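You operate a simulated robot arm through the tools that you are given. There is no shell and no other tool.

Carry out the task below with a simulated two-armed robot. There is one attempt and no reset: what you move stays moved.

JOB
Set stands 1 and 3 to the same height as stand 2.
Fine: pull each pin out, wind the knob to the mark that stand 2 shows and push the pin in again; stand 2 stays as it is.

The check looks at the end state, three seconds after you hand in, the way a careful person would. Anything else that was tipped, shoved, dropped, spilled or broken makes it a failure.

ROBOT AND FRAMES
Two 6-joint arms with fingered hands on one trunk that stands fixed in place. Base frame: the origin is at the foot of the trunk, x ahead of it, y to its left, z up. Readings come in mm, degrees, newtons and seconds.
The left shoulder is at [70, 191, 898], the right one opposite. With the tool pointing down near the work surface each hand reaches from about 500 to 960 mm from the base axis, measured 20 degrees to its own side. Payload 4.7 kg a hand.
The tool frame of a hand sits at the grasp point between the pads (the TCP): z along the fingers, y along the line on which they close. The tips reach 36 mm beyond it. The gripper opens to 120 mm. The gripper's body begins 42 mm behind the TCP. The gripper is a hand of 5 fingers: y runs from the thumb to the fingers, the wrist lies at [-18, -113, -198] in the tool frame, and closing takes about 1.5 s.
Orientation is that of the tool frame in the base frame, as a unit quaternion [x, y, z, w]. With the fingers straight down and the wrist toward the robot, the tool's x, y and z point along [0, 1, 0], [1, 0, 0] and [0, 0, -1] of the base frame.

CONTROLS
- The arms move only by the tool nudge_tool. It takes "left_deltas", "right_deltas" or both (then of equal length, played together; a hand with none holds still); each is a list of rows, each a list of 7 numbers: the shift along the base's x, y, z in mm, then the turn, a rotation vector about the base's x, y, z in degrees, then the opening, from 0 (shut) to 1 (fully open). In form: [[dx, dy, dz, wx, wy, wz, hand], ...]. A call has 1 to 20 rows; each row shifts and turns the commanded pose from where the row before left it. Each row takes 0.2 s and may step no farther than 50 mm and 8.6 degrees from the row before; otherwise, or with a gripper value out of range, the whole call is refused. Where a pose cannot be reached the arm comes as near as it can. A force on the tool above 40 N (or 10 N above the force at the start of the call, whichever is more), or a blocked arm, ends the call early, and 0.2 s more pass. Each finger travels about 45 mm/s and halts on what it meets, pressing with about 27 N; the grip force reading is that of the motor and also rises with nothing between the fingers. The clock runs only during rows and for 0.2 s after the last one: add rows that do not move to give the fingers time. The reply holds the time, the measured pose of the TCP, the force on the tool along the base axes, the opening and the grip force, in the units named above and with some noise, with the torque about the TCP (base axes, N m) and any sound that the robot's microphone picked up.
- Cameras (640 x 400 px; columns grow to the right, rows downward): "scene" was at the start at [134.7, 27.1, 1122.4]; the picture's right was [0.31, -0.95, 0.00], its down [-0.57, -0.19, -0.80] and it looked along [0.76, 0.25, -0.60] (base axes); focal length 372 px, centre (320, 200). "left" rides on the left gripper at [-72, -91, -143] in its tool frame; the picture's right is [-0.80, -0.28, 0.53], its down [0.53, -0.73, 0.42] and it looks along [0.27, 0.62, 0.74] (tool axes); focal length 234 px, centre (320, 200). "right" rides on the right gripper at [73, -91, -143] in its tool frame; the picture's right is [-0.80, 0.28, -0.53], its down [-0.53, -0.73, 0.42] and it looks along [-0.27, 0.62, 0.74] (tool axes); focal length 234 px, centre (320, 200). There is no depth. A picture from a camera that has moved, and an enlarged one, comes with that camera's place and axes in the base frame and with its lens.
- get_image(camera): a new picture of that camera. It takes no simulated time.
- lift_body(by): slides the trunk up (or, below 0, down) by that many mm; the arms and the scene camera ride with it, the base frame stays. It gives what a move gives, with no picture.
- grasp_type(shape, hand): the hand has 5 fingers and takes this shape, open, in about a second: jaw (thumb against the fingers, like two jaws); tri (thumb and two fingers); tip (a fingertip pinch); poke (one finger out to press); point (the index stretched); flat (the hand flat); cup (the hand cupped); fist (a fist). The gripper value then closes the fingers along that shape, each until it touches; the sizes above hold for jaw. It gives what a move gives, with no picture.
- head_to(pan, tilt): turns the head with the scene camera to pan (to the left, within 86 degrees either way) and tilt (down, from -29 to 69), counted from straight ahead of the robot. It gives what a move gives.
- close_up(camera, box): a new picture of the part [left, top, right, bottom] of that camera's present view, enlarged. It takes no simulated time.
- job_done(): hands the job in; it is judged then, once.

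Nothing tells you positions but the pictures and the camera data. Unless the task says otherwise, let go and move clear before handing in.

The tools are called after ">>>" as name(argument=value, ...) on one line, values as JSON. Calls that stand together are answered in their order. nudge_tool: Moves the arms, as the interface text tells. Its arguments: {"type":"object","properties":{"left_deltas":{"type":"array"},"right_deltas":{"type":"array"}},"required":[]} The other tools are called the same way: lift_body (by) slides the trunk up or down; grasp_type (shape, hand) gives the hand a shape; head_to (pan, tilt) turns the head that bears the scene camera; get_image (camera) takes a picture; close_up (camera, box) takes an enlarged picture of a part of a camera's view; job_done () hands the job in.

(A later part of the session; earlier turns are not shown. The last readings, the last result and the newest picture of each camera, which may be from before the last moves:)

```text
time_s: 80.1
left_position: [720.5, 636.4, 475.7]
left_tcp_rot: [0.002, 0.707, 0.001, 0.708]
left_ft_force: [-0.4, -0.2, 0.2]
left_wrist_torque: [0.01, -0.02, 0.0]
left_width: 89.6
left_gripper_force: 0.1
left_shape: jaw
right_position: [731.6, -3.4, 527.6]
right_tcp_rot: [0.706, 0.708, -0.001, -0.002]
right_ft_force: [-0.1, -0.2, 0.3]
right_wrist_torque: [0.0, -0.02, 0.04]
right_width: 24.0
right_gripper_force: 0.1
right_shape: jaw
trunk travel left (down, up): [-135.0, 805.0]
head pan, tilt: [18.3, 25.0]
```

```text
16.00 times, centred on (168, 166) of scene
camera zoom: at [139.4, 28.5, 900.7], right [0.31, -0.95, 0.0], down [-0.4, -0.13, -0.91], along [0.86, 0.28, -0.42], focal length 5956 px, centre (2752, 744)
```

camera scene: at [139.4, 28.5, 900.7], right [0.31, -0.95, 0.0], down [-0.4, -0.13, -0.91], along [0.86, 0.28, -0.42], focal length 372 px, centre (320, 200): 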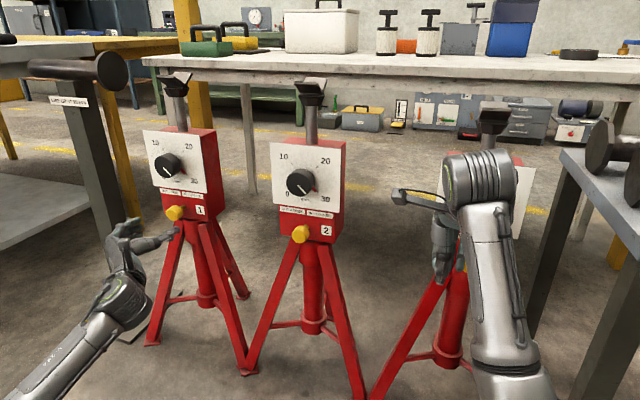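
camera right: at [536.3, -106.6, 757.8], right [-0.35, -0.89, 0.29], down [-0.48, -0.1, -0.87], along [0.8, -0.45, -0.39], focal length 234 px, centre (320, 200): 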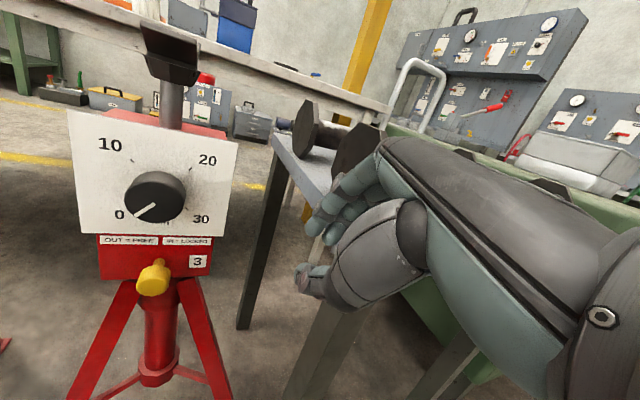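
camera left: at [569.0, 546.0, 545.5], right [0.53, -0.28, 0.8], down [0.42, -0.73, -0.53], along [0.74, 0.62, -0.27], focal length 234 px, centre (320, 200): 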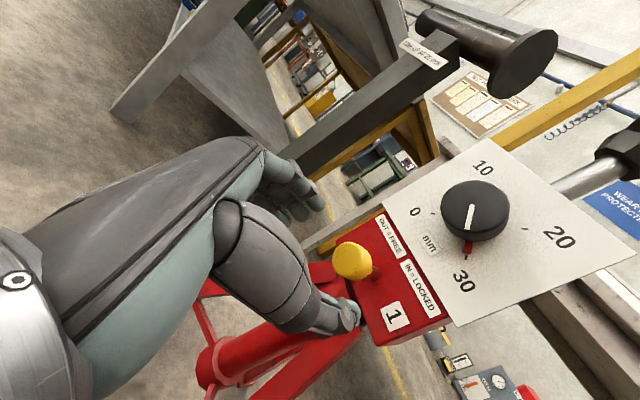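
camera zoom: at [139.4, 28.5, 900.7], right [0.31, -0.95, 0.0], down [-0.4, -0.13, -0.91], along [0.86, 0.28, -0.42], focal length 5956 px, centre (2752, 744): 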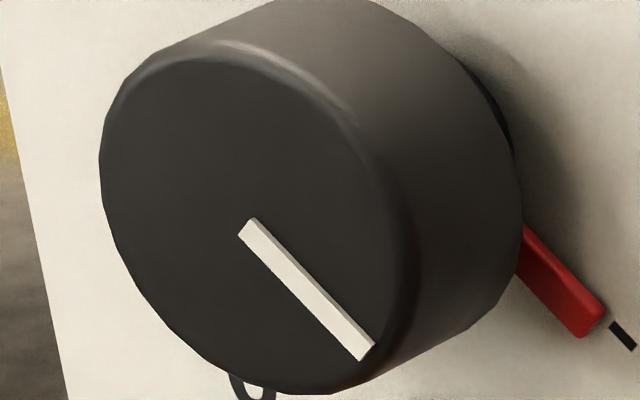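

Stand 1 is finished: pin in and dial at 30. Now stand 3. I'll turn the right hand forward with its wrist inboard, mirroring the left, well away from the table.

>>> nudge_tool(right_deltas=[[0, 0, 2, 4.619, -4.619, -4.619, 0.3], [0, 0, 2, 4.619, -4.619, -4.619, 0.3], [0, 0, 2, 4.619, -4.619, -4.619, 0.3], [0, -1, 2, 4.619, -4.619, -4.619, 0.3], [0, -1, 2, 4.619, -4.619, -4.619, 0.3]])

>>> get_image(camera="scene")

```text
time_s: 81.5
left_position: [721.6, 636.7, 475.7]
left_tcp_rot: [0.002, 0.707, 0.0, 0.707]
left_ft_force: [-0.2, 0.2, -0.4]
left_wrist_torque: [-0.03, 0.0, -0.01]
left_width: 89.7
left_gripper_force: 0.1
left_shape: jaw
right_position: [747.6, -38.9, 555.0]
right_tcp_rot: [0.807, 0.516, 0.286, 0.034]
right_ft_force: [-1.1, 0.6, -0.2]
right_wrist_torque: [0.02, 0.01, 0.0]
right_width: 35.8
right_gripper_force: 0.0
right_shape: jaw
trunk travel left (down, up): [-135.0, 805.0]
head pan, tilt: [18.3, 25.0]
stopped in row 5 (right hand): the arm was blocked; the commanded pose is now the measured one
```

```text
taken
camera scene: at [139.5, 28.4, 900.7], right [0.31, -0.95, 0.0], down [-0.4, -0.13, -0.91], along [0.86, 0.28, -0.42], focal length 372 px, centre (320, 200)
```

scene: 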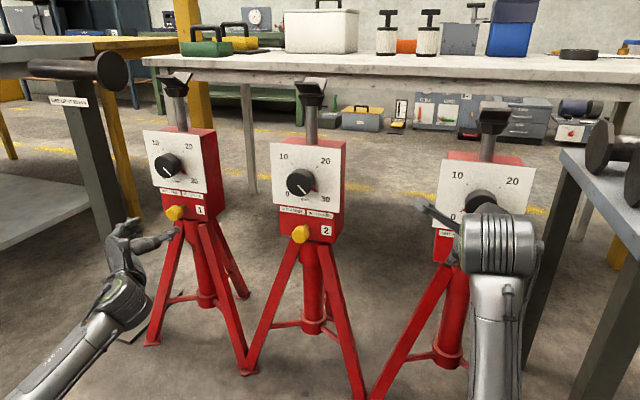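

It's blocked again at about 40° with no external force, so the right wrist seems to hit a joint limit in this direction. I'll undo it and try the opposite roll, with the wrist outboard.

>>> nudge_tool(right_deltas=[[-5, 5, 0, -4.16, 5.28, 4.82, 0.3], [-5, 5, 0, -4.16, 5.28, 4.82, 0.3], [-5, 5, 0, -4.16, 5.28, 4.82, 0.3], [-2, 5, 0, -4.16, 5.28, 4.82, 0.3], [0, 5, 0, -4.16, 5.28, 4.82, 0.3], [0, 0, 0, 0, 0, 0, 0.3]])

>>> nudge_tool(right_deltas=[[0, 0, 2, -4.619, -4.619, 4.619, 0.3], [0, 0, 2, -4.619, -4.619, 4.619, 0.3], [0, 0, 2, -4.619, -4.619, 4.619, 0.3], [0, 0, 2, -4.619, -4.619, 4.619, 0.3], [0, 0, 2, -4.619, -4.619, 4.619, 0.3]])

>>> get_image(camera="scene")

```text
time_s: 82.9
left_position: [720.5, 635.7, 475.5]
left_tcp_rot: [0.001, 0.707, 0.001, 0.708]
left_ft_force: [0.1, 0.4, -0.1]
left_wrist_torque: [0.0, 0.03, 0.02]
left_width: 90.1
left_gripper_force: 0.1
left_shape: jaw
right_position: [732.7, -10.1, 551.4]
right_tcp_rot: [0.707, 0.707, 0.0, -0.002]
right_ft_force: [0.4, -0.8, 0.1]
right_wrist_torque: [0.03, 0.03, 0.01]
right_width: 35.8
right_gripper_force: 0.0
right_shape: jaw
right hand out of reach, approached as far as the arm can: row 5
trunk travel left (down, up): [-135.0, 805.0]
head pan, tilt: [18.3, 25.0]
```

```text
time_s: 84.1
left_position: [721.5, 636.6, 475.4]
left_tcp_rot: [0.002, 0.708, 0.001, 0.707]
left_ft_force: [0.9, -0.4, 0.2]
left_wrist_torque: [-0.03, -0.01, -0.01]
left_width: 89.8
left_gripper_force: 0.0
left_shape: jaw
right_position: [732.6, -12.2, 563.7]
right_tcp_rot: [0.525, 0.804, -0.001, 0.28]
right_ft_force: [-0.5, 0.3, 0.6]
right_wrist_torque: [-0.01, 0.01, -0.03]
right_width: 35.6
right_gripper_force: 0.1
right_shape: jaw
trunk travel left (down, up): [-135.0, 805.0]
head pan, tilt: [18.3, 25.0]
```

```text
taken
camera scene: at [139.4, 28.5, 900.8], right [0.31, -0.95, 0.0], down [-0.4, -0.13, -0.91], along [0.86, 0.28, -0.42], focal length 372 px, centre (320, 200)
```

scene: 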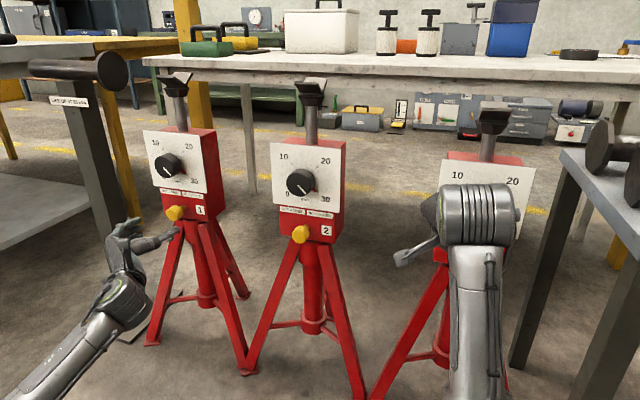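

This direction tracks cleanly. I'll complete the rotation while easing toward stand 3's centreline.

>>> nudge_tool(right_deltas=[[0, -4, 0, -4.619, -4.619, 4.619, 0.3], [0, -4, 0, -4.619, -4.619, 4.619, 0.3], [0, -4, 0, -4.619, -4.619, 4.619, 0.3], [0, -4, 0, -4.619, -4.619, 4.619, 0.3], [0, -4, 0, -4.619, -4.619, 4.619, 0.3], [0, -5, 0, -4.619, -4.619, 4.619, 0.3], [0, -5, 0, -4.619, -4.619, 4.619, 0.3], [0, -5, 0, -4.619, -4.619, 4.619, 0.3], [0, -5, 0, -4.619, -4.619, 4.619, 0.3], [0, -5, 0, -4.619, -4.619, 4.619, 0.3], [0, 0, 0, 0, 0, 0, 0.3]])

>>> get_image(camera="scene")

>>> get_image(camera="right")

```text
time_s: 86.5
left_position: [720.1, 636.4, 475.0]
left_tcp_rot: [0.0, 0.707, 0.001, 0.707]
left_ft_force: [-0.4, -0.1, 1.0]
left_wrist_torque: [0.0, 0.02, -0.01]
left_width: 89.8
left_gripper_force: 0.2
left_shape: jaw
right_position: [732.8, -55.1, 561.0]
right_tcp_rot: [0.0, 0.708, -0.001, 0.706]
right_ft_force: [-0.4, 0.4, -0.6]
right_wrist_torque: [0.02, 0.0, 0.05]
right_width: 35.8
right_gripper_force: 0.1
right_shape: jaw
trunk travel left (down, up): [-135.0, 805.0]
head pan, tilt: [18.3, 25.0]
```

```text
taken
camera scene: at [139.4, 28.5, 900.7], right [0.31, -0.95, 0.0], down [-0.4, -0.13, -0.91], along [0.86, 0.28, -0.42], focal length 372 px, centre (320, 200)
```

scene: 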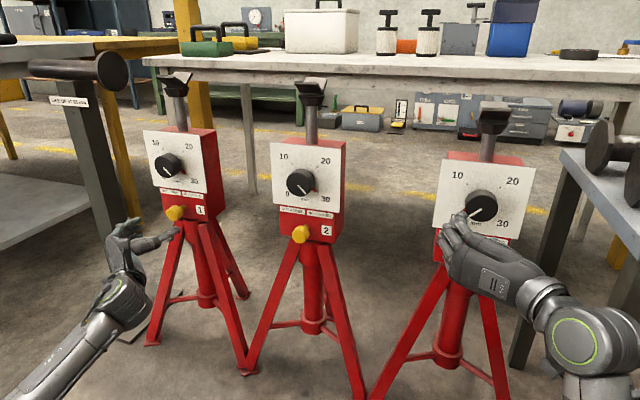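

```text
taken
camera right: at [588.8, -146.4, 489.6], right [-0.52, 0.28, 0.81], down [0.42, -0.73, 0.53], along [0.74, 0.62, 0.26], focal length 234 px, centre (320, 200)
```

right: 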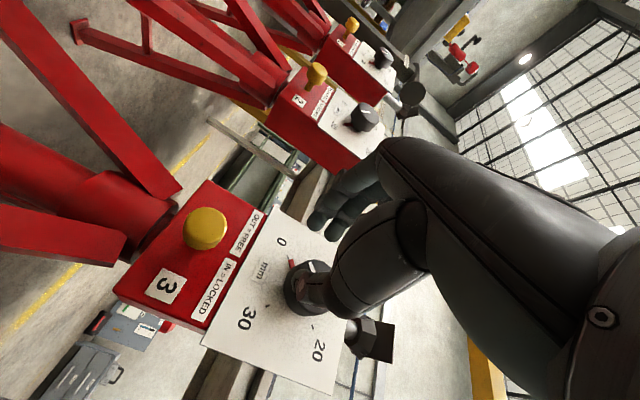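

The right hand is forward in front of stand 3, and its camera confirms the pin near y≈-60, z≈474. I'll descend to pin height while opening the hand.

>>> nudge_tool(right_deltas=[[0, -2, -20, 0, 0, 0, 0.5], [0, -2, -20, 0, 0, 0, 0.7], [0, -2, -20, 0, 0, 0, 0.7], [0, 0, -20, 0, 0, 0, 0.7], [0, 0, -6, 0, 0, 0, 0.7], [0, 0, 0, 0, 0, 0, 0.7]])

>>> get_image(camera="right")

>>> close_up(camera="scene", box=[400, 140, 560, 290])

```text
time_s: 87.9
left_position: [721.5, 635.2, 476.4]
left_tcp_rot: [0.002, 0.708, 0.001, 0.707]
left_ft_force: [0.0, 0.8, 0.2]
left_wrist_torque: [-0.02, -0.01, -0.03]
left_width: 89.6
left_gripper_force: 0.0
left_shape: jaw
right_position: [737.0, -70.5, 480.6]
right_tcp_rot: [-0.004, 0.704, -0.01, 0.711]
right_ft_force: [-1.0, 0.3, 0.1]
right_wrist_torque: [-0.03, 0.01, 0.03]
right_width: 83.9
right_gripper_force: 0.0
right_shape: jaw
trunk travel left (down, up): [-135.0, 805.0]
head pan, tilt: [18.3, 25.0]
```

```text
taken
camera right: at [593.1, -162.5, 409.2], right [-0.53, 0.3, 0.79], down [0.41, -0.73, 0.55], along [0.74, 0.62, 0.26], focal length 234 px, centre (320, 200)
```

right: 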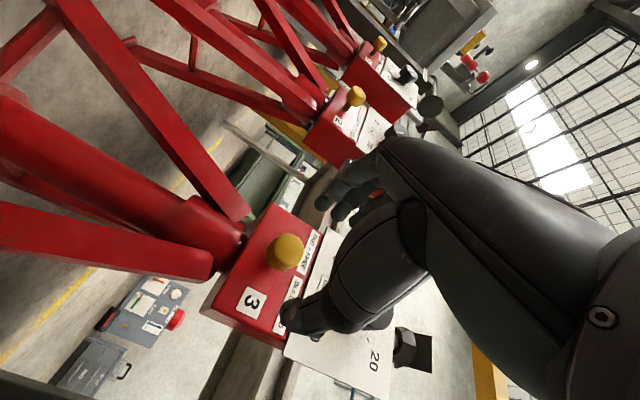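

```text
2.67 times, centred on (480, 215) of scene
camera zoom: at [139.8, 26.9, 901.4], right [0.31, -0.95, 0.0], down [-0.4, -0.13, -0.91], along [0.86, 0.29, -0.42], focal length 993 px, centre (-107, 160)
```

zoom: 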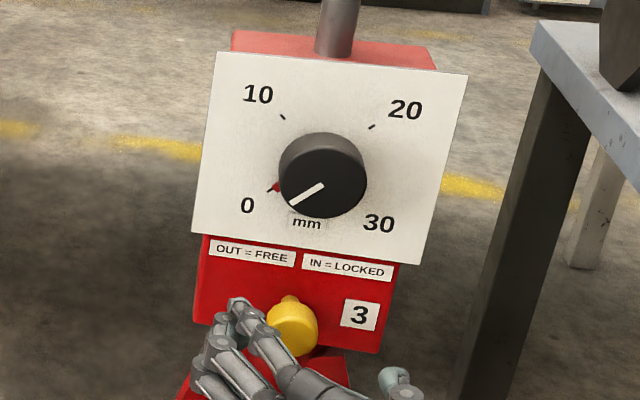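

The pose is off by several millimetres and the trunk has shifted slightly, so something on the right arm may be touching. I'll look at the elbow and forearm.

>>> head_to(pan=-30, tilt=45)

>>> get_image(camera="scene")

```text
time_s: 89.1
left_position: [719.7, 636.1, 476.0]
left_tcp_rot: [0.002, 0.707, 0.001, 0.707]
left_ft_force: [0.2, -0.5, 0.1]
left_wrist_torque: [0.01, 0.01, 0.04]
left_width: 89.6
left_gripper_force: 0.1
left_shape: jaw
right_position: [736.3, -70.3, 483.9]
right_tcp_rot: [-0.004, 0.703, -0.011, 0.711]
right_ft_force: [0.6, 0.4, 1.5]
right_wrist_torque: [0.0, 0.12, -0.01]
right_width: 83.8
right_gripper_force: 0.0
right_shape: jaw
trunk travel left (down, up): [-135.0, 805.0]
head pan, tilt: [-30.0, 45.0]
```

```text
taken
camera scene: at [121.9, -42.1, 870.5], right [-0.5, -0.87, 0.0], down [-0.61, 0.35, -0.71], along [0.61, -0.35, -0.71], focal length 372 px, centre (320, 200)
```

scene: 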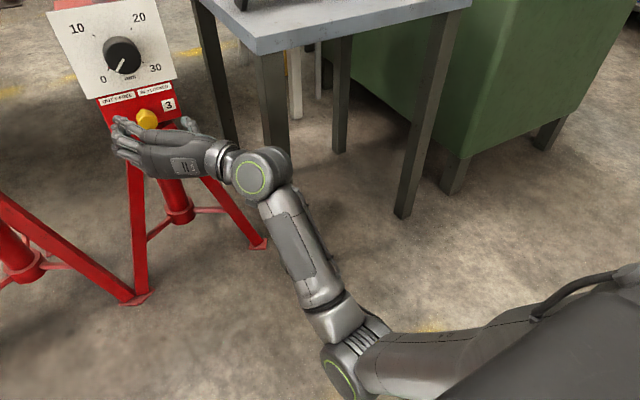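

The forearm hangs low with the elbow well down, so the elbow is probably bearing on the robot's base. I'll raise the trunk a little to give it room.

>>> lift_body(by=70)

>>> nudge_tool(right_deltas=[[0, 0, 0, 0, 0, 0, 0.7], [0, 0, 0, 0, 0, 0, 0.7]])

>>> get_image(camera="scene")

```text
time_s: 90.2
left_position: [721.0, 636.3, 544.3]
left_tcp_rot: [0.001, 0.708, 0.0, 0.707]
left_ft_force: [0.2, -0.3, -0.4]
left_wrist_torque: [-0.01, 0.0, 0.01]
left_width: 89.9
left_gripper_force: 0.0
left_shape: jaw
right_position: [734.0, -60.1, 546.0]
right_tcp_rot: [0.001, 0.709, -0.001, 0.705]
right_ft_force: [0.0, -0.7, 0.3]
right_wrist_torque: [-0.02, 0.03, 0.0]
right_width: 83.6
right_gripper_force: 0.0
right_shape: jaw
trunk travel left (down, up): [-205.0, 735.0]
head pan, tilt: [-30.0, 45.0]
```

```text
time_s: 90.8
left_position: [720.0, 636.4, 543.8]
left_tcp_rot: [0.002, 0.707, 0.001, 0.707]
left_ft_force: [0.0, 0.0, 0.2]
left_wrist_torque: [0.0, 0.03, 0.0]
left_width: 89.6
left_gripper_force: 0.0
left_shape: jaw
right_position: [732.3, -61.5, 546.8]
right_tcp_rot: [0.002, 0.708, -0.001, 0.706]
right_ft_force: [0.1, -0.1, 0.6]
right_wrist_torque: [0.02, -0.03, 0.01]
right_width: 83.8
right_gripper_force: 0.1
right_shape: jaw
trunk travel left (down, up): [-205.0, 735.0]
head pan, tilt: [-30.0, 45.0]
```

```text
taken
camera scene: at [122.4, -41.0, 940.1], right [-0.5, -0.87, 0.0], down [-0.61, 0.35, -0.71], along [0.61, -0.35, -0.71], focal length 372 px, centre (320, 200)
```

scene: 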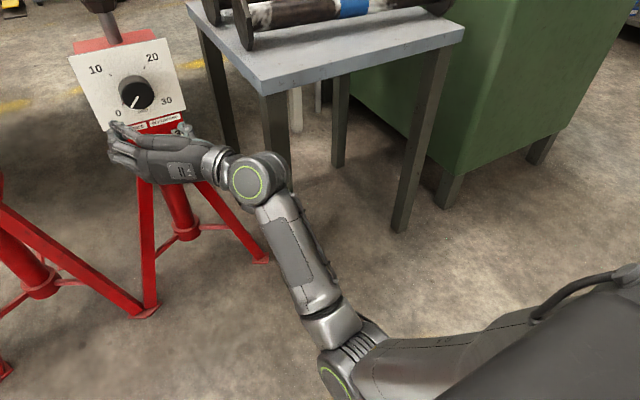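

The pose is accurate again with the trunk raised. I'll move forward a bit, which extends the arm and lifts the elbow, and then descend to the pin.

>>> nudge_tool(right_deltas=[[15, 0, 0, 0, 0, 0, 0.7], [15, 0, -10, 0, 0, 0, 0.7], [0, 0, -20, 0, 0, 0, 0.7], [0, 0, -20, 0, 0, 0, 0.7], [0, 0, -20, 0, 0, 0, 0.7], [0, 0, -2, 0, 0, 0, 0.7], [0, 0, 0, 0, 0, 0, 0.7]])

>>> get_image(camera="scene")

>>> get_image(camera="right")

```text
time_s: 92.4
left_position: [721.0, 635.5, 543.7]
left_tcp_rot: [0.002, 0.707, 0.0, 0.707]
left_ft_force: [0.4, 0.2, 0.2]
left_wrist_torque: [-0.04, 0.01, 0.03]
left_width: 89.5
left_gripper_force: 0.0
left_shape: jaw
right_position: [761.5, -61.1, 473.6]
right_tcp_rot: [0.002, 0.708, -0.002, 0.706]
right_ft_force: [-0.3, 0.1, -0.2]
right_wrist_torque: [-0.02, -0.02, 0.03]
right_width: 83.8
right_gripper_force: 0.0
right_shape: jaw
trunk travel left (down, up): [-205.0, 735.0]
head pan, tilt: [-30.0, 45.0]
```

```text
taken
camera scene: at [122.3, -41.0, 940.2], right [-0.5, -0.87, 0.0], down [-0.61, 0.35, -0.71], along [0.61, -0.35, -0.71], focal length 372 px, centre (320, 200)
```

scene: 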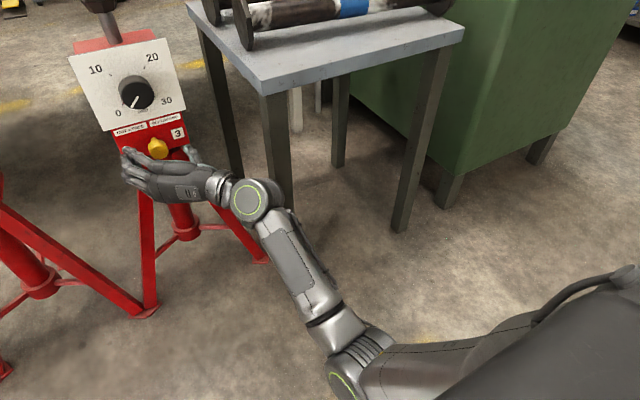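

```text
taken
camera right: at [618.2, -153.1, 402.4], right [-0.52, 0.28, 0.81], down [0.42, -0.73, 0.53], along [0.74, 0.62, 0.26], focal length 234 px, centre (320, 200)
```

right: 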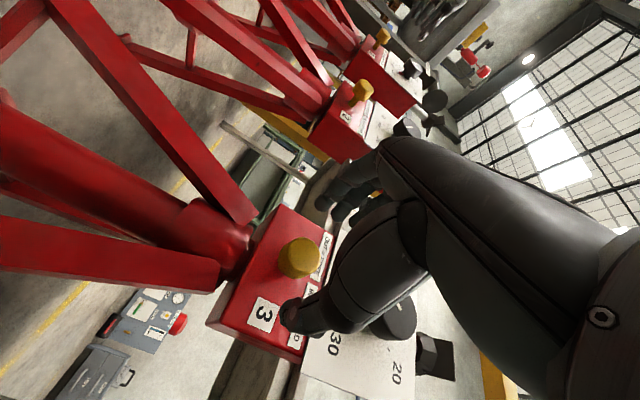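

The arm is accurate now and the pin is confirmed at y≈-61, z≈474. I'll advance around the pin head.

>>> nudge_tool(right_deltas=[[12, 0, 0, 0, 0, 0, 0.7], [12, 0, 0, 0, 0, 0, 0.7], [12, 0, 0, 0, 0, 0, 0.7], [4, 0, 0, 0, 0, 0, 0.6], [0, 0, 0, 0, 0, 0, 0.5], [0, 0, 0, 0, 0, 0, 0.42]])

>>> close_up(camera="scene", box=[80, 90, 240, 210])

>>> close_up(camera="right", box=[200, 160, 400, 360])

```text
time_s: 93.8
left_position: [720.6, 636.8, 544.8]
left_tcp_rot: [0.002, 0.707, 0.001, 0.707]
left_ft_force: [-0.7, -0.7, -0.4]
left_wrist_torque: [-0.01, 0.0, -0.05]
left_width: 89.6
left_gripper_force: 0.2
left_shape: jaw
right_position: [802.3, -60.5, 474.4]
right_tcp_rot: [0.001, 0.708, -0.001, 0.706]
right_ft_force: [0.3, -0.1, 0.4]
right_wrist_torque: [0.02, -0.02, 0.01]
right_width: 50.9
right_gripper_force: 0.1
right_shape: jaw
trunk travel left (down, up): [-205.0, 735.0]
head pan, tilt: [-30.0, 45.0]
```

```text
3.33 times, centred on (160, 150) of scene
camera zoom: at [122.3, -41.0, 940.2], right [-0.5, -0.87, 0.0], down [-0.61, 0.35, -0.71], along [0.61, -0.35, -0.71], focal length 1241 px, centre (853, 367)
```

zoom: 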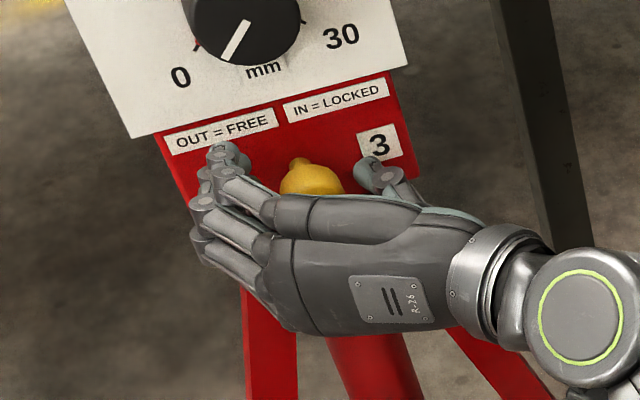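

```text
2.00 times, centred on (300, 260) of right
camera zoom: at [657.9, -152.5, 402.2], right [-0.52, 0.28, 0.81], down [0.42, -0.73, 0.53], along [0.74, 0.62, 0.26], focal length 468 px, centre (360, 80)
```

zoom: 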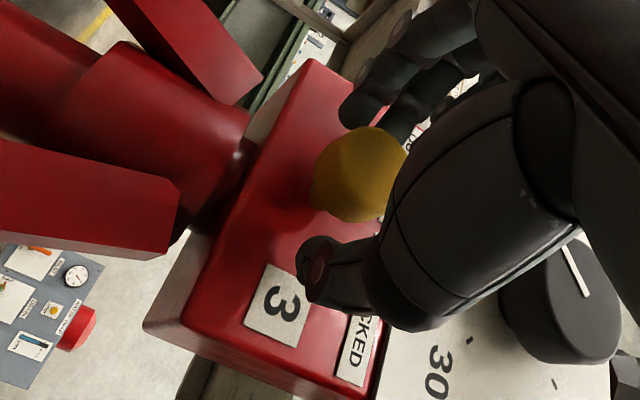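

The pin head is centred between the thumb and fingers. I'll close on it.

>>> nudge_tool(right_deltas=[[0, 0, 0, 0, 0, 0, 0.38], [0, 0, 0, 0, 0, 0, 0.34], [0, 0, 0, 0, 0, 0, 0.3], [0, 0, 0, 0, 0, 0, 0.26], [0, 0, 0, 0, 0, 0, 0.22], [0, 0, 0, 0, 0, 0, 0.18], [0, 0, 0, 0, 0, 0, 0.15]])

>>> close_up(camera="scene", box=[80, 90, 240, 210])

>>> close_up(camera="right", box=[200, 160, 400, 360])

```text
time_s: 95.4
left_position: [720.1, 637.2, 544.5]
left_tcp_rot: [0.002, 0.708, 0.001, 0.707]
left_ft_force: [0.6, -0.5, 0.3]
left_wrist_torque: [0.0, -0.01, 0.0]
left_width: 89.5
left_gripper_force: 0.0
left_shape: jaw
right_position: [801.2, -62.8, 474.0]
right_tcp_rot: [0.001, 0.709, -0.002, 0.706]
right_ft_force: [0.8, -3.8, 0.3]
right_wrist_torque: [0.03, -0.03, -0.11]
right_width: 28.0
right_gripper_force: 27.3
right_shape: jaw
trunk travel left (down, up): [-205.0, 735.0]
head pan, tilt: [-30.0, 45.0]
```

```text
3.33 times, centred on (160, 150) of scene
camera zoom: at [122.4, -41.3, 940.1], right [-0.5, -0.87, 0.0], down [-0.61, 0.35, -0.71], along [0.61, -0.35, -0.71], focal length 1241 px, centre (853, 367)
```

zoom: 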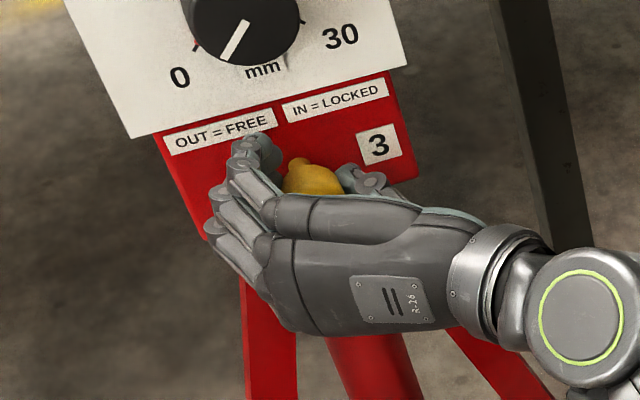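

```text
2.00 times, centred on (300, 260) of right
camera zoom: at [657.8, -153.1, 402.0], right [-0.52, 0.28, 0.81], down [0.42, -0.73, 0.53], along [0.74, 0.62, 0.26], focal length 468 px, centre (360, 80)
```

zoom: 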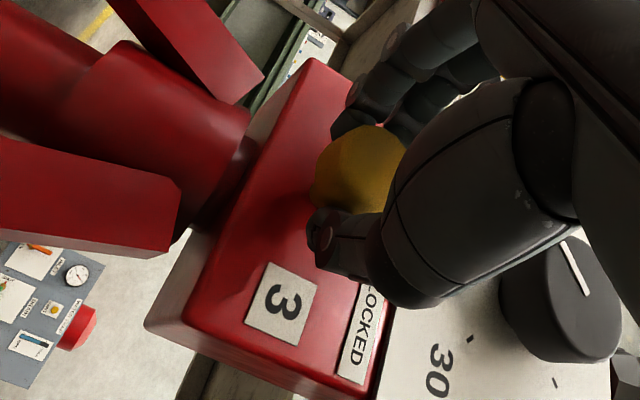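

Gripped. I'll pull the pin out slowly.

>>> nudge_tool(right_deltas=[[-2, -0.3, 0, 0, 0, 0, 0.15], [-2, -0.2, 0, 0, 0, 0, 0.15], [-2, 0, 0, 0, 0, 0, 0.15], [-2, 0, 0, 0, 0, 0, 0.15]])

>>> nudge_tool(right_deltas=[[-2, 0, 0, 0, 0, 0, 0.15], [-2, 0, 0, 0, 0, 0, 0.15], [-2, 0, 0, 0, 0, 0, 0.15], [-2, 0, 0, 0, 0, 0, 0.15]])

>>> close_up(camera="scene", box=[80, 90, 240, 210])

>>> close_up(camera="right", box=[200, 160, 400, 360])

```text
time_s: 96.4
left_position: [720.7, 637.0, 544.3]
left_tcp_rot: [0.002, 0.707, 0.0, 0.707]
left_ft_force: [-0.2, 0.1, -0.5]
left_wrist_torque: [0.04, 0.0, 0.01]
left_width: 89.7
left_gripper_force: 0.0
left_shape: jaw
right_position: [794.1, -61.3, 474.2]
right_tcp_rot: [0.001, 0.709, -0.001, 0.706]
right_ft_force: [1.4, -2.9, -0.6]
right_wrist_torque: [0.04, -0.01, -0.05]
right_width: 27.7
right_gripper_force: 26.9
right_shape: jaw
trunk travel left (down, up): [-205.0, 735.0]
head pan, tilt: [-30.0, 45.0]
```

```text
time_s: 97.4
left_position: [720.3, 635.7, 544.5]
left_tcp_rot: [0.002, 0.706, 0.0, 0.708]
left_ft_force: [0.4, 0.1, 0.3]
left_wrist_torque: [-0.01, 0.01, 0.0]
left_width: 89.8
left_gripper_force: 0.0
left_shape: jaw
right_position: [785.6, -62.4, 473.3]
right_tcp_rot: [0.002, 0.709, -0.002, 0.706]
right_ft_force: [0.0, -3.6, 0.4]
right_wrist_torque: [0.05, 0.01, -0.13]
right_width: 27.9
right_gripper_force: 27.4
right_shape: jaw
trunk travel left (down, up): [-205.0, 735.0]
head pan, tilt: [-30.0, 45.0]
```

```text
3.33 times, centred on (160, 150) of scene
camera zoom: at [122.4, -41.2, 940.1], right [-0.5, -0.87, 0.0], down [-0.61, 0.35, -0.71], along [0.61, -0.35, -0.71], focal length 1241 px, centre (853, 367)
```

zoom: 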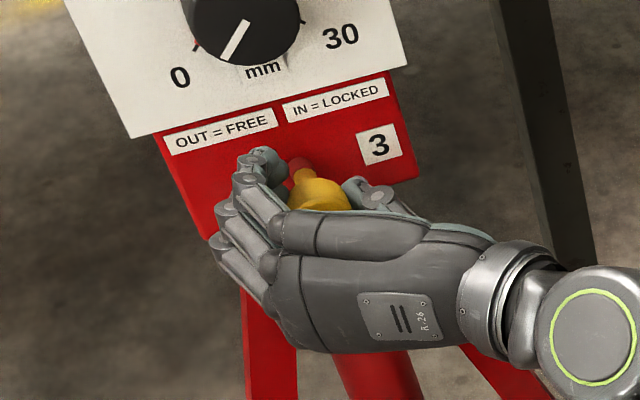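

```text
2.00 times, centred on (300, 260) of right
camera zoom: at [641.9, -153.1, 402.0], right [-0.52, 0.28, 0.81], down [0.42, -0.73, 0.53], along [0.74, 0.62, 0.26], focal length 468 px, centre (360, 80)
```

zoom: 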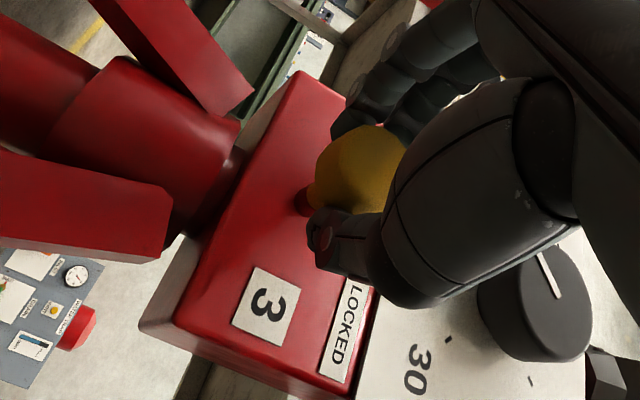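

It's sliding out well. I'll pull another 9 mm to match stand 1's travel of about 25 mm.

>>> nudge_tool(right_deltas=[[-2, 0, 0, 0, 0, 0, 0.15], [-2, 0, 0, 0, 0, 0, 0.15], [-2, 0, 0, 0, 0, 0, 0.15], [-2, 0, 0, 0, 0, 0, 0.15], [-1, 0, 0, 0, 0, 0, 0.15]])

>>> nudge_tool(right_deltas=[[0, 0, 0, 0, 0, 0, 0.3], [0, 0, 0, 0, 0, 0, 0.45], [0, 0, 0, 0, 0, 0, 0.6], [0, 0, 0, 0, 0, 0, 0.7], [0, 0, 0, 0, 0, 0, 0.75], [-20, 0, 0, 0, 0, 0, 0.75], [-20, 0, 0, 0, 0, 0, 0.75], [-10, 0, 0, 0, 0, 0, 0.75]])

>>> close_up(camera="scene", box=[60, 30, 240, 210])

>>> get_image(camera="right")

```text
time_s: 98.6
left_position: [720.3, 637.5, 544.3]
left_tcp_rot: [0.002, 0.707, 0.0, 0.708]
left_ft_force: [0.1, 0.2, 0.3]
left_wrist_torque: [0.01, 0.04, -0.01]
left_width: 89.8
left_gripper_force: 0.1
left_shape: jaw
right_position: [776.3, -61.9, 473.7]
right_tcp_rot: [0.002, 0.709, -0.001, 0.705]
right_ft_force: [-1.0, -2.9, -2.0]
right_wrist_torque: [0.02, 0.02, -0.07]
right_width: 28.1
right_gripper_force: 27.3
right_shape: jaw
trunk travel left (down, up): [-205.0, 735.0]
head pan, tilt: [-30.0, 45.0]
```

```text
time_s: 100.4
left_position: [720.6, 637.1, 543.4]
left_tcp_rot: [0.002, 0.707, 0.001, 0.707]
left_ft_force: [0.0, 0.2, -0.2]
left_wrist_torque: [-0.03, 0.04, 0.0]
left_width: 89.7
left_gripper_force: 0.0
left_shape: jaw
right_position: [728.0, -62.6, 474.2]
right_tcp_rot: [0.001, 0.708, -0.001, 0.706]
right_ft_force: [-1.0, -1.1, -1.0]
right_wrist_torque: [-0.01, 0.05, 0.01]
right_width: 89.5
right_gripper_force: 0.0
right_shape: jaw
trunk travel left (down, up): [-205.0, 735.0]
head pan, tilt: [-30.0, 45.0]
```

```text
2.22 times, centred on (150, 120) of scene
camera zoom: at [122.3, -41.0, 940.2], right [-0.5, -0.87, 0.0], down [-0.61, 0.35, -0.71], along [0.61, -0.35, -0.71], focal length 827 px, centre (698, 378)
```

zoom: 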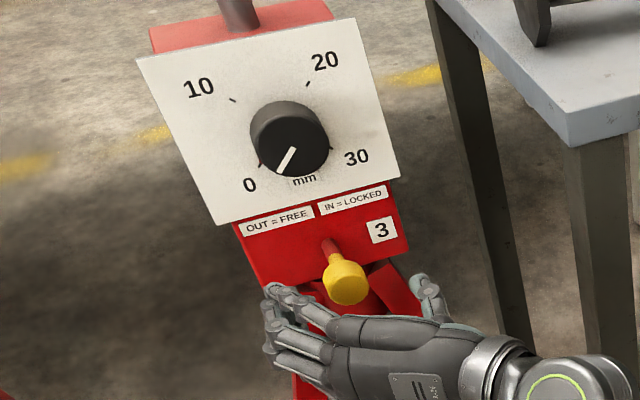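

```text
taken
camera right: at [583.6, -154.1, 402.0], right [-0.52, 0.28, 0.81], down [0.42, -0.73, 0.53], along [0.74, 0.62, 0.26], focal length 234 px, centre (320, 200)
```

right: 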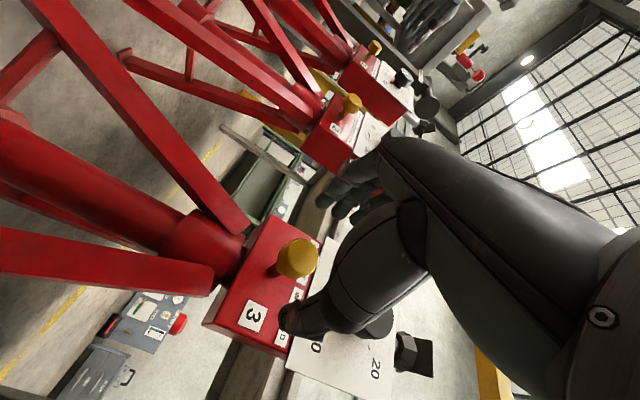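

Pin 3 is out and staying out. I'll raise the right hand to knob height, standing off, and roll counter-clockwise to find the available range.

>>> nudge_tool(right_deltas=[[0, 0, 25, 0, 0, 0, 0.8], [0, 0, 25, 0, 0, 0, 0.8], [0, 0, 25, 0, 0, 0, 0.8], [0, 0, 25, 0, 0, 0, 0.8], [0, 0, 24, 0, 0, 0, 0.8], [5, 0, 0, -7, 0, 0, 0.8], [5, 0, 0, -7, 0, 0, 0.8], [5, 0, 0, -7, 0, 0, 0.8], [0, 0, 0, -7, 0, 0, 0.8], [0, 0, 0, -7, 0, 0, 0.8], [0, 0, 0, 0, 0, 0, 0.8]])

>>> get_image(camera="scene")

>>> get_image(camera="right")

```text
time_s: 102.8
left_position: [719.6, 636.9, 545.2]
left_tcp_rot: [0.002, 0.707, 0.001, 0.707]
left_ft_force: [0.0, 0.0, 0.7]
left_wrist_torque: [0.0, 0.0, -0.02]
left_width: 89.9
left_gripper_force: 0.0
left_shape: jaw
right_position: [743.5, -61.7, 599.4]
right_tcp_rot: [-0.212, 0.675, -0.215, 0.674]
right_ft_force: [0.0, -1.0, -0.7]
right_wrist_torque: [0.0, 0.01, -0.05]
right_width: 95.8
right_gripper_force: 0.0
right_shape: jaw
trunk travel left (down, up): [-205.0, 735.0]
head pan, tilt: [-30.0, 45.0]
```

```text
taken
camera scene: at [122.3, -41.0, 940.2], right [-0.5, -0.87, 0.0], down [-0.61, 0.35, -0.71], along [0.61, -0.35, -0.71], focal length 372 px, centre (320, 200)
```

scene: 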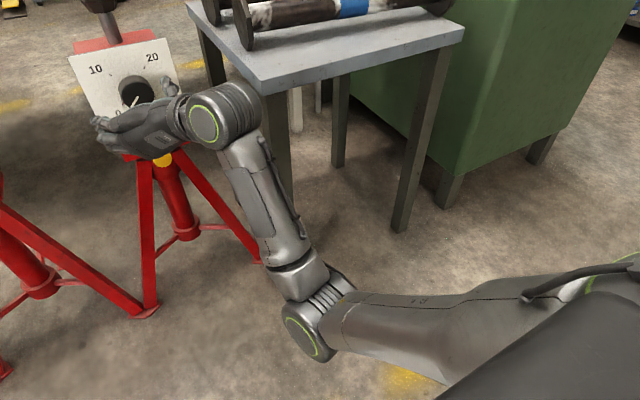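

```text
taken
camera right: at [598.9, -178.3, 592.3], right [-0.52, 0.69, 0.5], down [0.42, -0.3, 0.86], along [0.74, 0.66, -0.14], focal length 234 px, centre (320, 200)
```

right: 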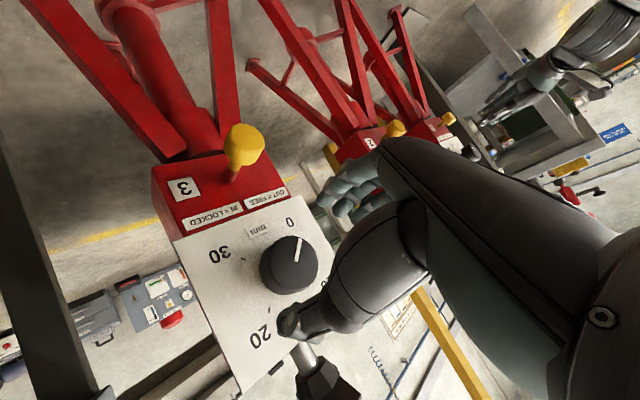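

There's no trouble at -125°. I'll extend the roll to about -160° to get a longer stroke.

>>> nudge_tool(right_deltas=[[0, 0, 0, -7, 0, 0, 0.8], [0, 0, 0, -7, 0, 0, 0.8], [0, 0, 0, -7, 0, 0, 0.8], [0, 0, 0, -7, 0, 0, 0.8], [0, 0, 0, -7, 0, 0, 0.8], [0, 0, 0, 0, 0, 0, 0.8]])

>>> close_up(camera="scene", box=[60, 30, 260, 180])

>>> get_image(camera="right")

```text
time_s: 104.2
left_position: [720.2, 635.9, 544.4]
left_tcp_rot: [0.002, 0.707, 0.001, 0.708]
left_ft_force: [-0.5, 0.0, -0.4]
left_wrist_torque: [0.02, 0.0, 0.02]
left_width: 89.4
left_gripper_force: 0.1
left_shape: jaw
right_position: [743.8, -61.8, 598.5]
right_tcp_rot: [-0.404, 0.581, -0.408, 0.577]
right_ft_force: [-0.3, 0.3, -0.7]
right_wrist_torque: [0.03, 0.02, 0.0]
right_width: 95.6
right_gripper_force: 0.0
right_shape: jaw
trunk travel left (down, up): [-205.0, 735.0]
head pan, tilt: [-30.0, 45.0]
```

```text
2.67 times, centred on (160, 105) of scene
camera zoom: at [122.3, -40.9, 940.2], right [-0.5, -0.87, 0.0], down [-0.61, 0.35, -0.71], along [0.61, -0.35, -0.71], focal length 993 px, centre (747, 453)
```

zoom: 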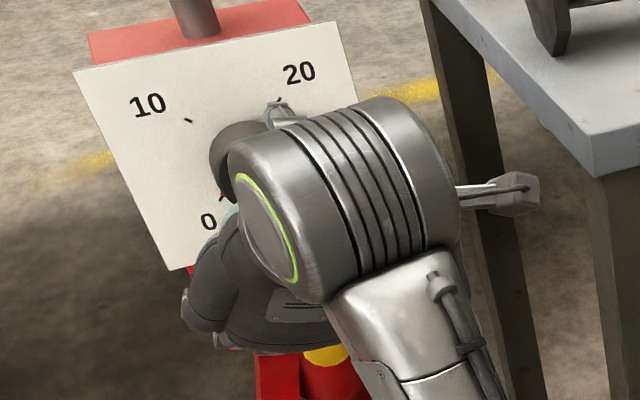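

```text
taken
camera right: at [598.7, -161.1, 659.6], right [-0.52, 0.85, 0.01], down [0.42, 0.25, 0.87], along [0.74, 0.46, -0.49], focal length 234 px, centre (320, 200)
```

right: 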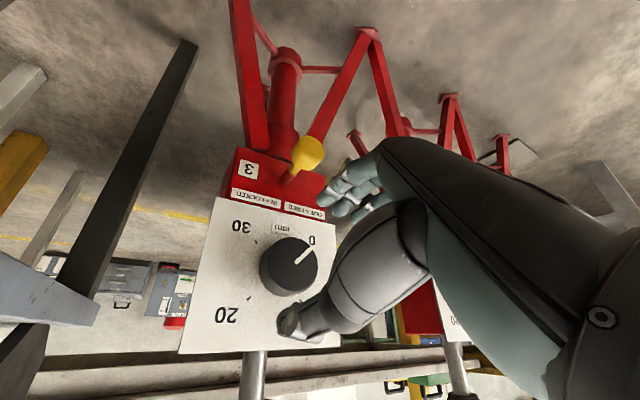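

-160° is reachable too. I'll verify the knob centre with a close-up before advancing.

>>> close_up(camera="right", box=[200, 200, 360, 330])

>>> head_to(pan=0, tilt=25)

>>> get_image(camera="scene")

```text
3.08 times, centred on (280, 265) of right
camera zoom: at [598.7, -161.1, 659.6], right [-0.52, 0.85, 0.01], down [0.42, 0.25, 0.87], along [0.74, 0.46, -0.49], focal length 720 px, centre (443, 0)
```

zoom: 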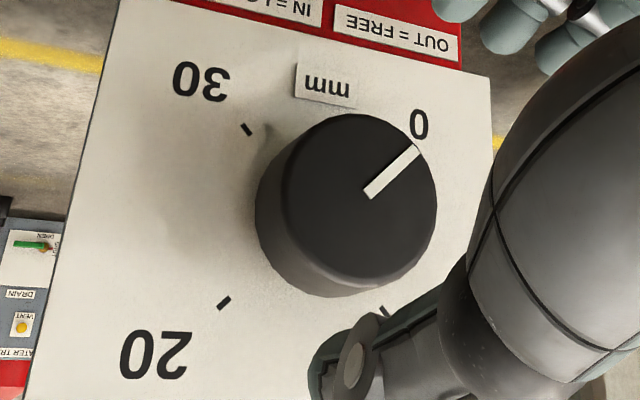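

```text
time_s: 105.1
left_position: [720.1, 637.3, 543.4]
left_tcp_rot: [0.002, 0.708, 0.001, 0.706]
left_ft_force: [0.8, 0.0, 0.5]
left_wrist_torque: [0.01, -0.03, 0.0]
left_width: 89.9
left_gripper_force: 0.1
left_shape: jaw
right_position: [743.1, -61.1, 599.3]
right_tcp_rot: [-0.405, 0.579, -0.407, 0.579]
right_ft_force: [-0.3, 0.4, -0.6]
right_wrist_torque: [0.02, -0.01, 0.01]
right_width: 95.6
right_gripper_force: 0.1
right_shape: jaw
trunk travel left (down, up): [-205.0, 735.0]
head pan, tilt: [0.0, 25.0]
```

```text
taken
camera scene: at [144.1, -0.4, 970.7], right [0.0, -1.0, 0.0], down [-0.42, 0.0, -0.91], along [0.91, 0.0, -0.42], focal length 372 px, centre (320, 200)
```

scene: 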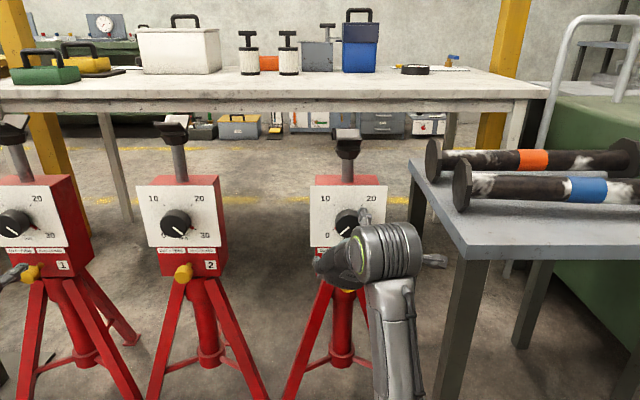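

>>> close_up(camera="scene", box=[300, 165, 396, 255])

```text
4.44 times, centred on (348, 210) of scene
camera zoom: at [144.1, -0.4, 970.7], right [0.0, -1.0, 0.0], down [-0.42, 0.0, -0.91], along [0.91, 0.0, -0.42], focal length 1654 px, centre (196, 156)
```

zoom: 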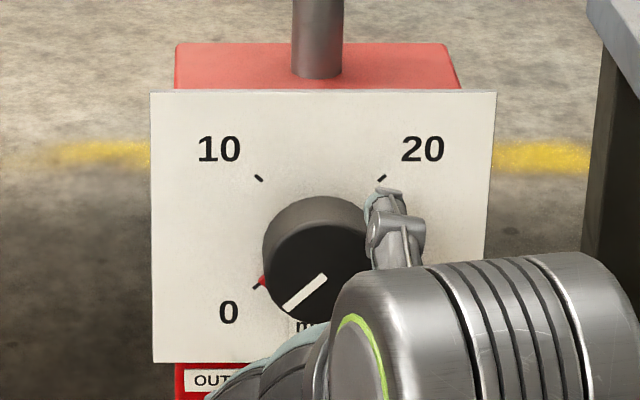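

The views agree on the knob axis at y≈-60, z≈599. I'll narrow the opening and advance onto the knob.

>>> nudge_tool(right_deltas=[[0, 0.5, 0, 0, 0, 0, 0.68], [12, 0.5, 0, 0, 0, 0, 0.68], [12, 0, 0, 0, 0, 0, 0.68], [12, 0, 0, 0, 0, 0, 0.68], [12, 0, 0, 0, 0, 0, 0.68], [9, 0, 0, 0, 0, 0, 0.66], [0, 0, 0, 0, 0, 0, 0.65]])

>>> close_up(camera="right", box=[200, 180, 400, 350])

>>> get_image(camera="scene")

```text
time_s: 106.7
left_position: [720.8, 637.0, 544.7]
left_tcp_rot: [0.002, 0.708, 0.0, 0.707]
left_ft_force: [0.4, 0.4, 0.4]
left_wrist_torque: [0.05, -0.02, 0.02]
left_width: 89.8
left_gripper_force: 0.0
left_shape: jaw
right_position: [800.6, -61.8, 599.0]
right_tcp_rot: [-0.403, 0.58, -0.407, 0.579]
right_ft_force: [-0.1, 0.7, 0.4]
right_wrist_torque: [0.01, 0.01, -0.05]
right_width: 78.6
right_gripper_force: 0.1
right_shape: jaw
trunk travel left (down, up): [-205.0, 735.0]
head pan, tilt: [0.0, 25.0]
```

```text
2.35 times, centred on (300, 265) of right
camera zoom: at [656.2, -160.5, 659.1], right [-0.52, 0.85, 0.01], down [0.42, 0.25, 0.87], along [0.74, 0.46, -0.49], focal length 551 px, centre (367, 47)
```

zoom: 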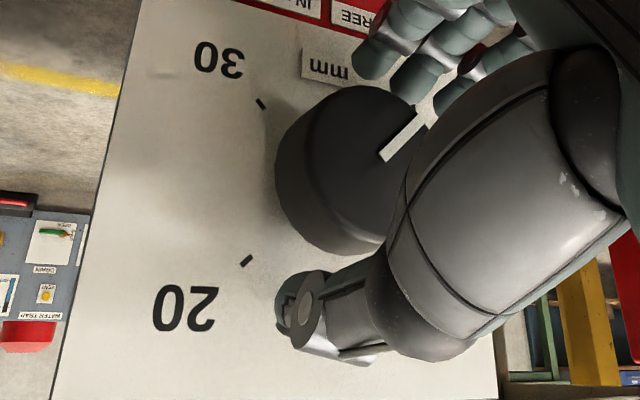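

```text
taken
camera scene: at [144.1, -0.3, 970.7], right [0.0, -1.0, 0.0], down [-0.42, 0.0, -0.91], along [0.91, 0.0, -0.42], focal length 372 px, centre (320, 200)
```

scene: 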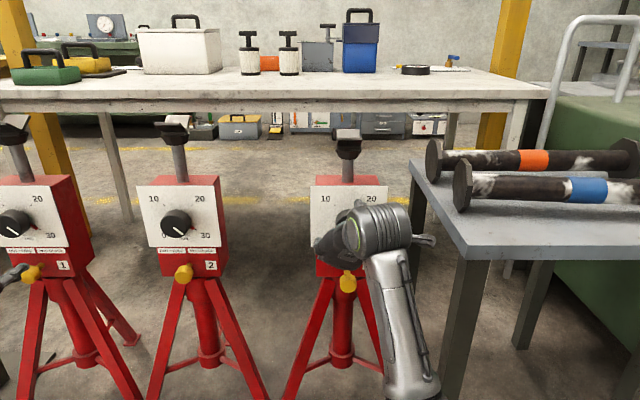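

I'll shift slightly toward +y and close in steps.

>>> nudge_tool(right_deltas=[[0, 1.5, 0, 0, 0, 0, 0.6], [0, 0, 0, 0, 0, 0, 0.54], [0, 0, 0, 0, 0, 0, 0.49], [0, 0, 0, 0, 0, 0, 0.45], [0, 0, 0, 0, 0, 0, 0.41], [0, 0, 0, 0, 0, 0, 0.37], [0, 0, 0, 0, 0, 0, 0.33]])

>>> close_up(camera="right", box=[200, 180, 400, 350])

>>> close_up(camera="scene", box=[300, 165, 396, 255])

```text
time_s: 108.3
left_position: [720.9, 637.4, 545.2]
left_tcp_rot: [0.002, 0.707, 0.0, 0.707]
left_ft_force: [0.3, 0.2, -0.7]
left_wrist_torque: [-0.01, -0.02, -0.02]
left_width: 89.5
left_gripper_force: 0.2
left_shape: jaw
right_position: [800.5, -59.9, 599.4]
right_tcp_rot: [-0.404, 0.579, -0.408, 0.579]
right_ft_force: [2.6, -1.7, 2.5]
right_wrist_torque: [-0.02, -0.04, -0.03]
right_width: 48.0
right_gripper_force: 26.5
right_shape: jaw
trunk travel left (down, up): [-205.0, 735.0]
head pan, tilt: [0.0, 25.0]
```

```text
2.35 times, centred on (300, 265) of right
camera zoom: at [655.7, -159.2, 659.7], right [-0.52, 0.85, 0.01], down [0.42, 0.25, 0.87], along [0.74, 0.46, -0.49], focal length 551 px, centre (367, 47)
```

zoom: 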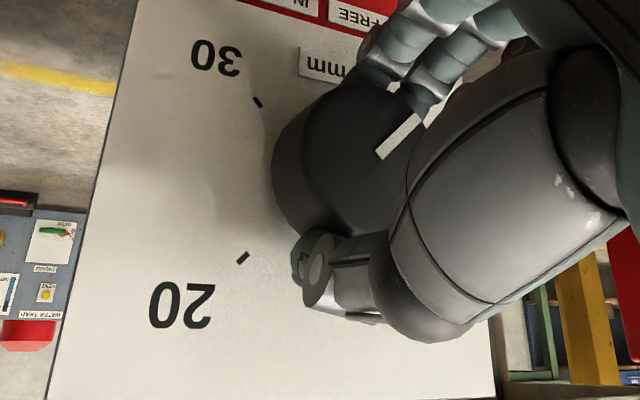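

```text
4.44 times, centred on (348, 210) of scene
camera zoom: at [144.0, -0.4, 970.8], right [0.0, -1.0, 0.0], down [-0.42, 0.0, -0.91], along [0.91, 0.0, -0.42], focal length 1654 px, centre (196, 156)
```

zoom: 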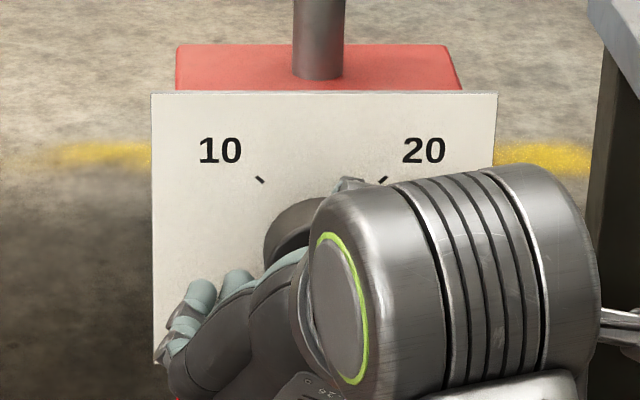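

Gripped with little net force. I'll try a first 24° of turn.

>>> nudge_tool(right_deltas=[[0, 0, 0, 6, 0, 0, 0.3], [0, 0, 0, 6, 0, 0, 0.3], [0, 0, 0, 6, 0, 0, 0.3], [0, 0, 0, 6, 0, 0, 0.3]])

>>> close_up(camera="right", box=[200, 180, 400, 350])

>>> close_up(camera="scene", box=[300, 165, 396, 255])

```text
time_s: 109.3
left_position: [719.9, 635.4, 544.1]
left_tcp_rot: [0.002, 0.707, 0.0, 0.708]
left_ft_force: [-0.1, 0.1, 0.1]
left_wrist_torque: [0.0, -0.01, -0.04]
left_width: 89.5
left_gripper_force: 0.0
left_shape: jaw
right_position: [800.0, -59.7, 598.9]
right_tcp_rot: [-0.274, 0.653, -0.278, 0.65]
right_ft_force: [5.0, -8.2, 4.2]
right_wrist_torque: [-0.24, 0.0, -0.19]
right_width: 46.8
right_gripper_force: 26.7
right_shape: jaw
trunk travel left (down, up): [-205.0, 735.0]
head pan, tilt: [0.0, 25.0]
```

```text
2.35 times, centred on (300, 265) of right
camera zoom: at [655.5, -175.6, 613.2], right [-0.52, 0.77, 0.36], down [0.42, -0.13, 0.9], along [0.74, 0.62, -0.26], focal length 551 px, centre (367, 47)
```

zoom: 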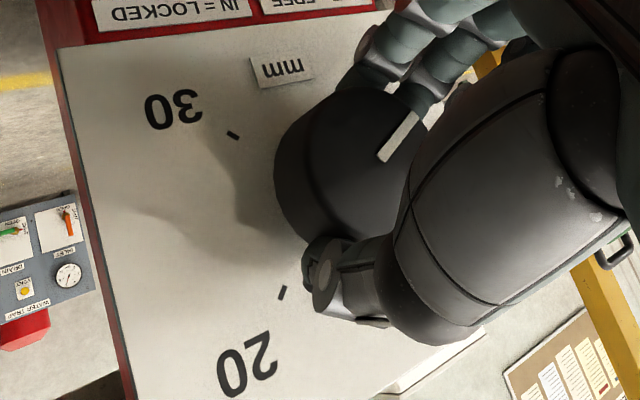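

```text
4.44 times, centred on (348, 210) of scene
camera zoom: at [144.1, -0.9, 970.8], right [0.0, -1.0, 0.0], down [-0.42, 0.0, -0.91], along [0.91, 0.0, -0.42], focal length 1654 px, centre (196, 156)
```

zoom: 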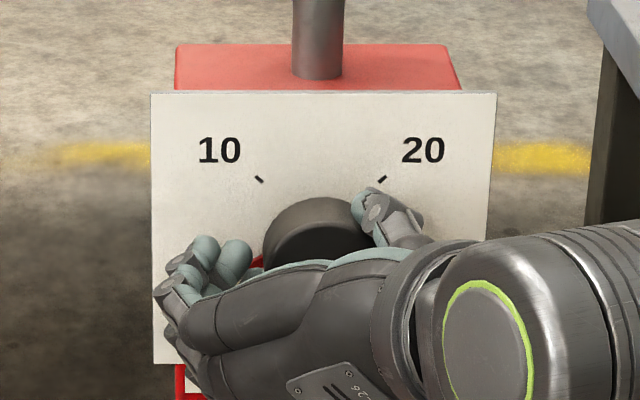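

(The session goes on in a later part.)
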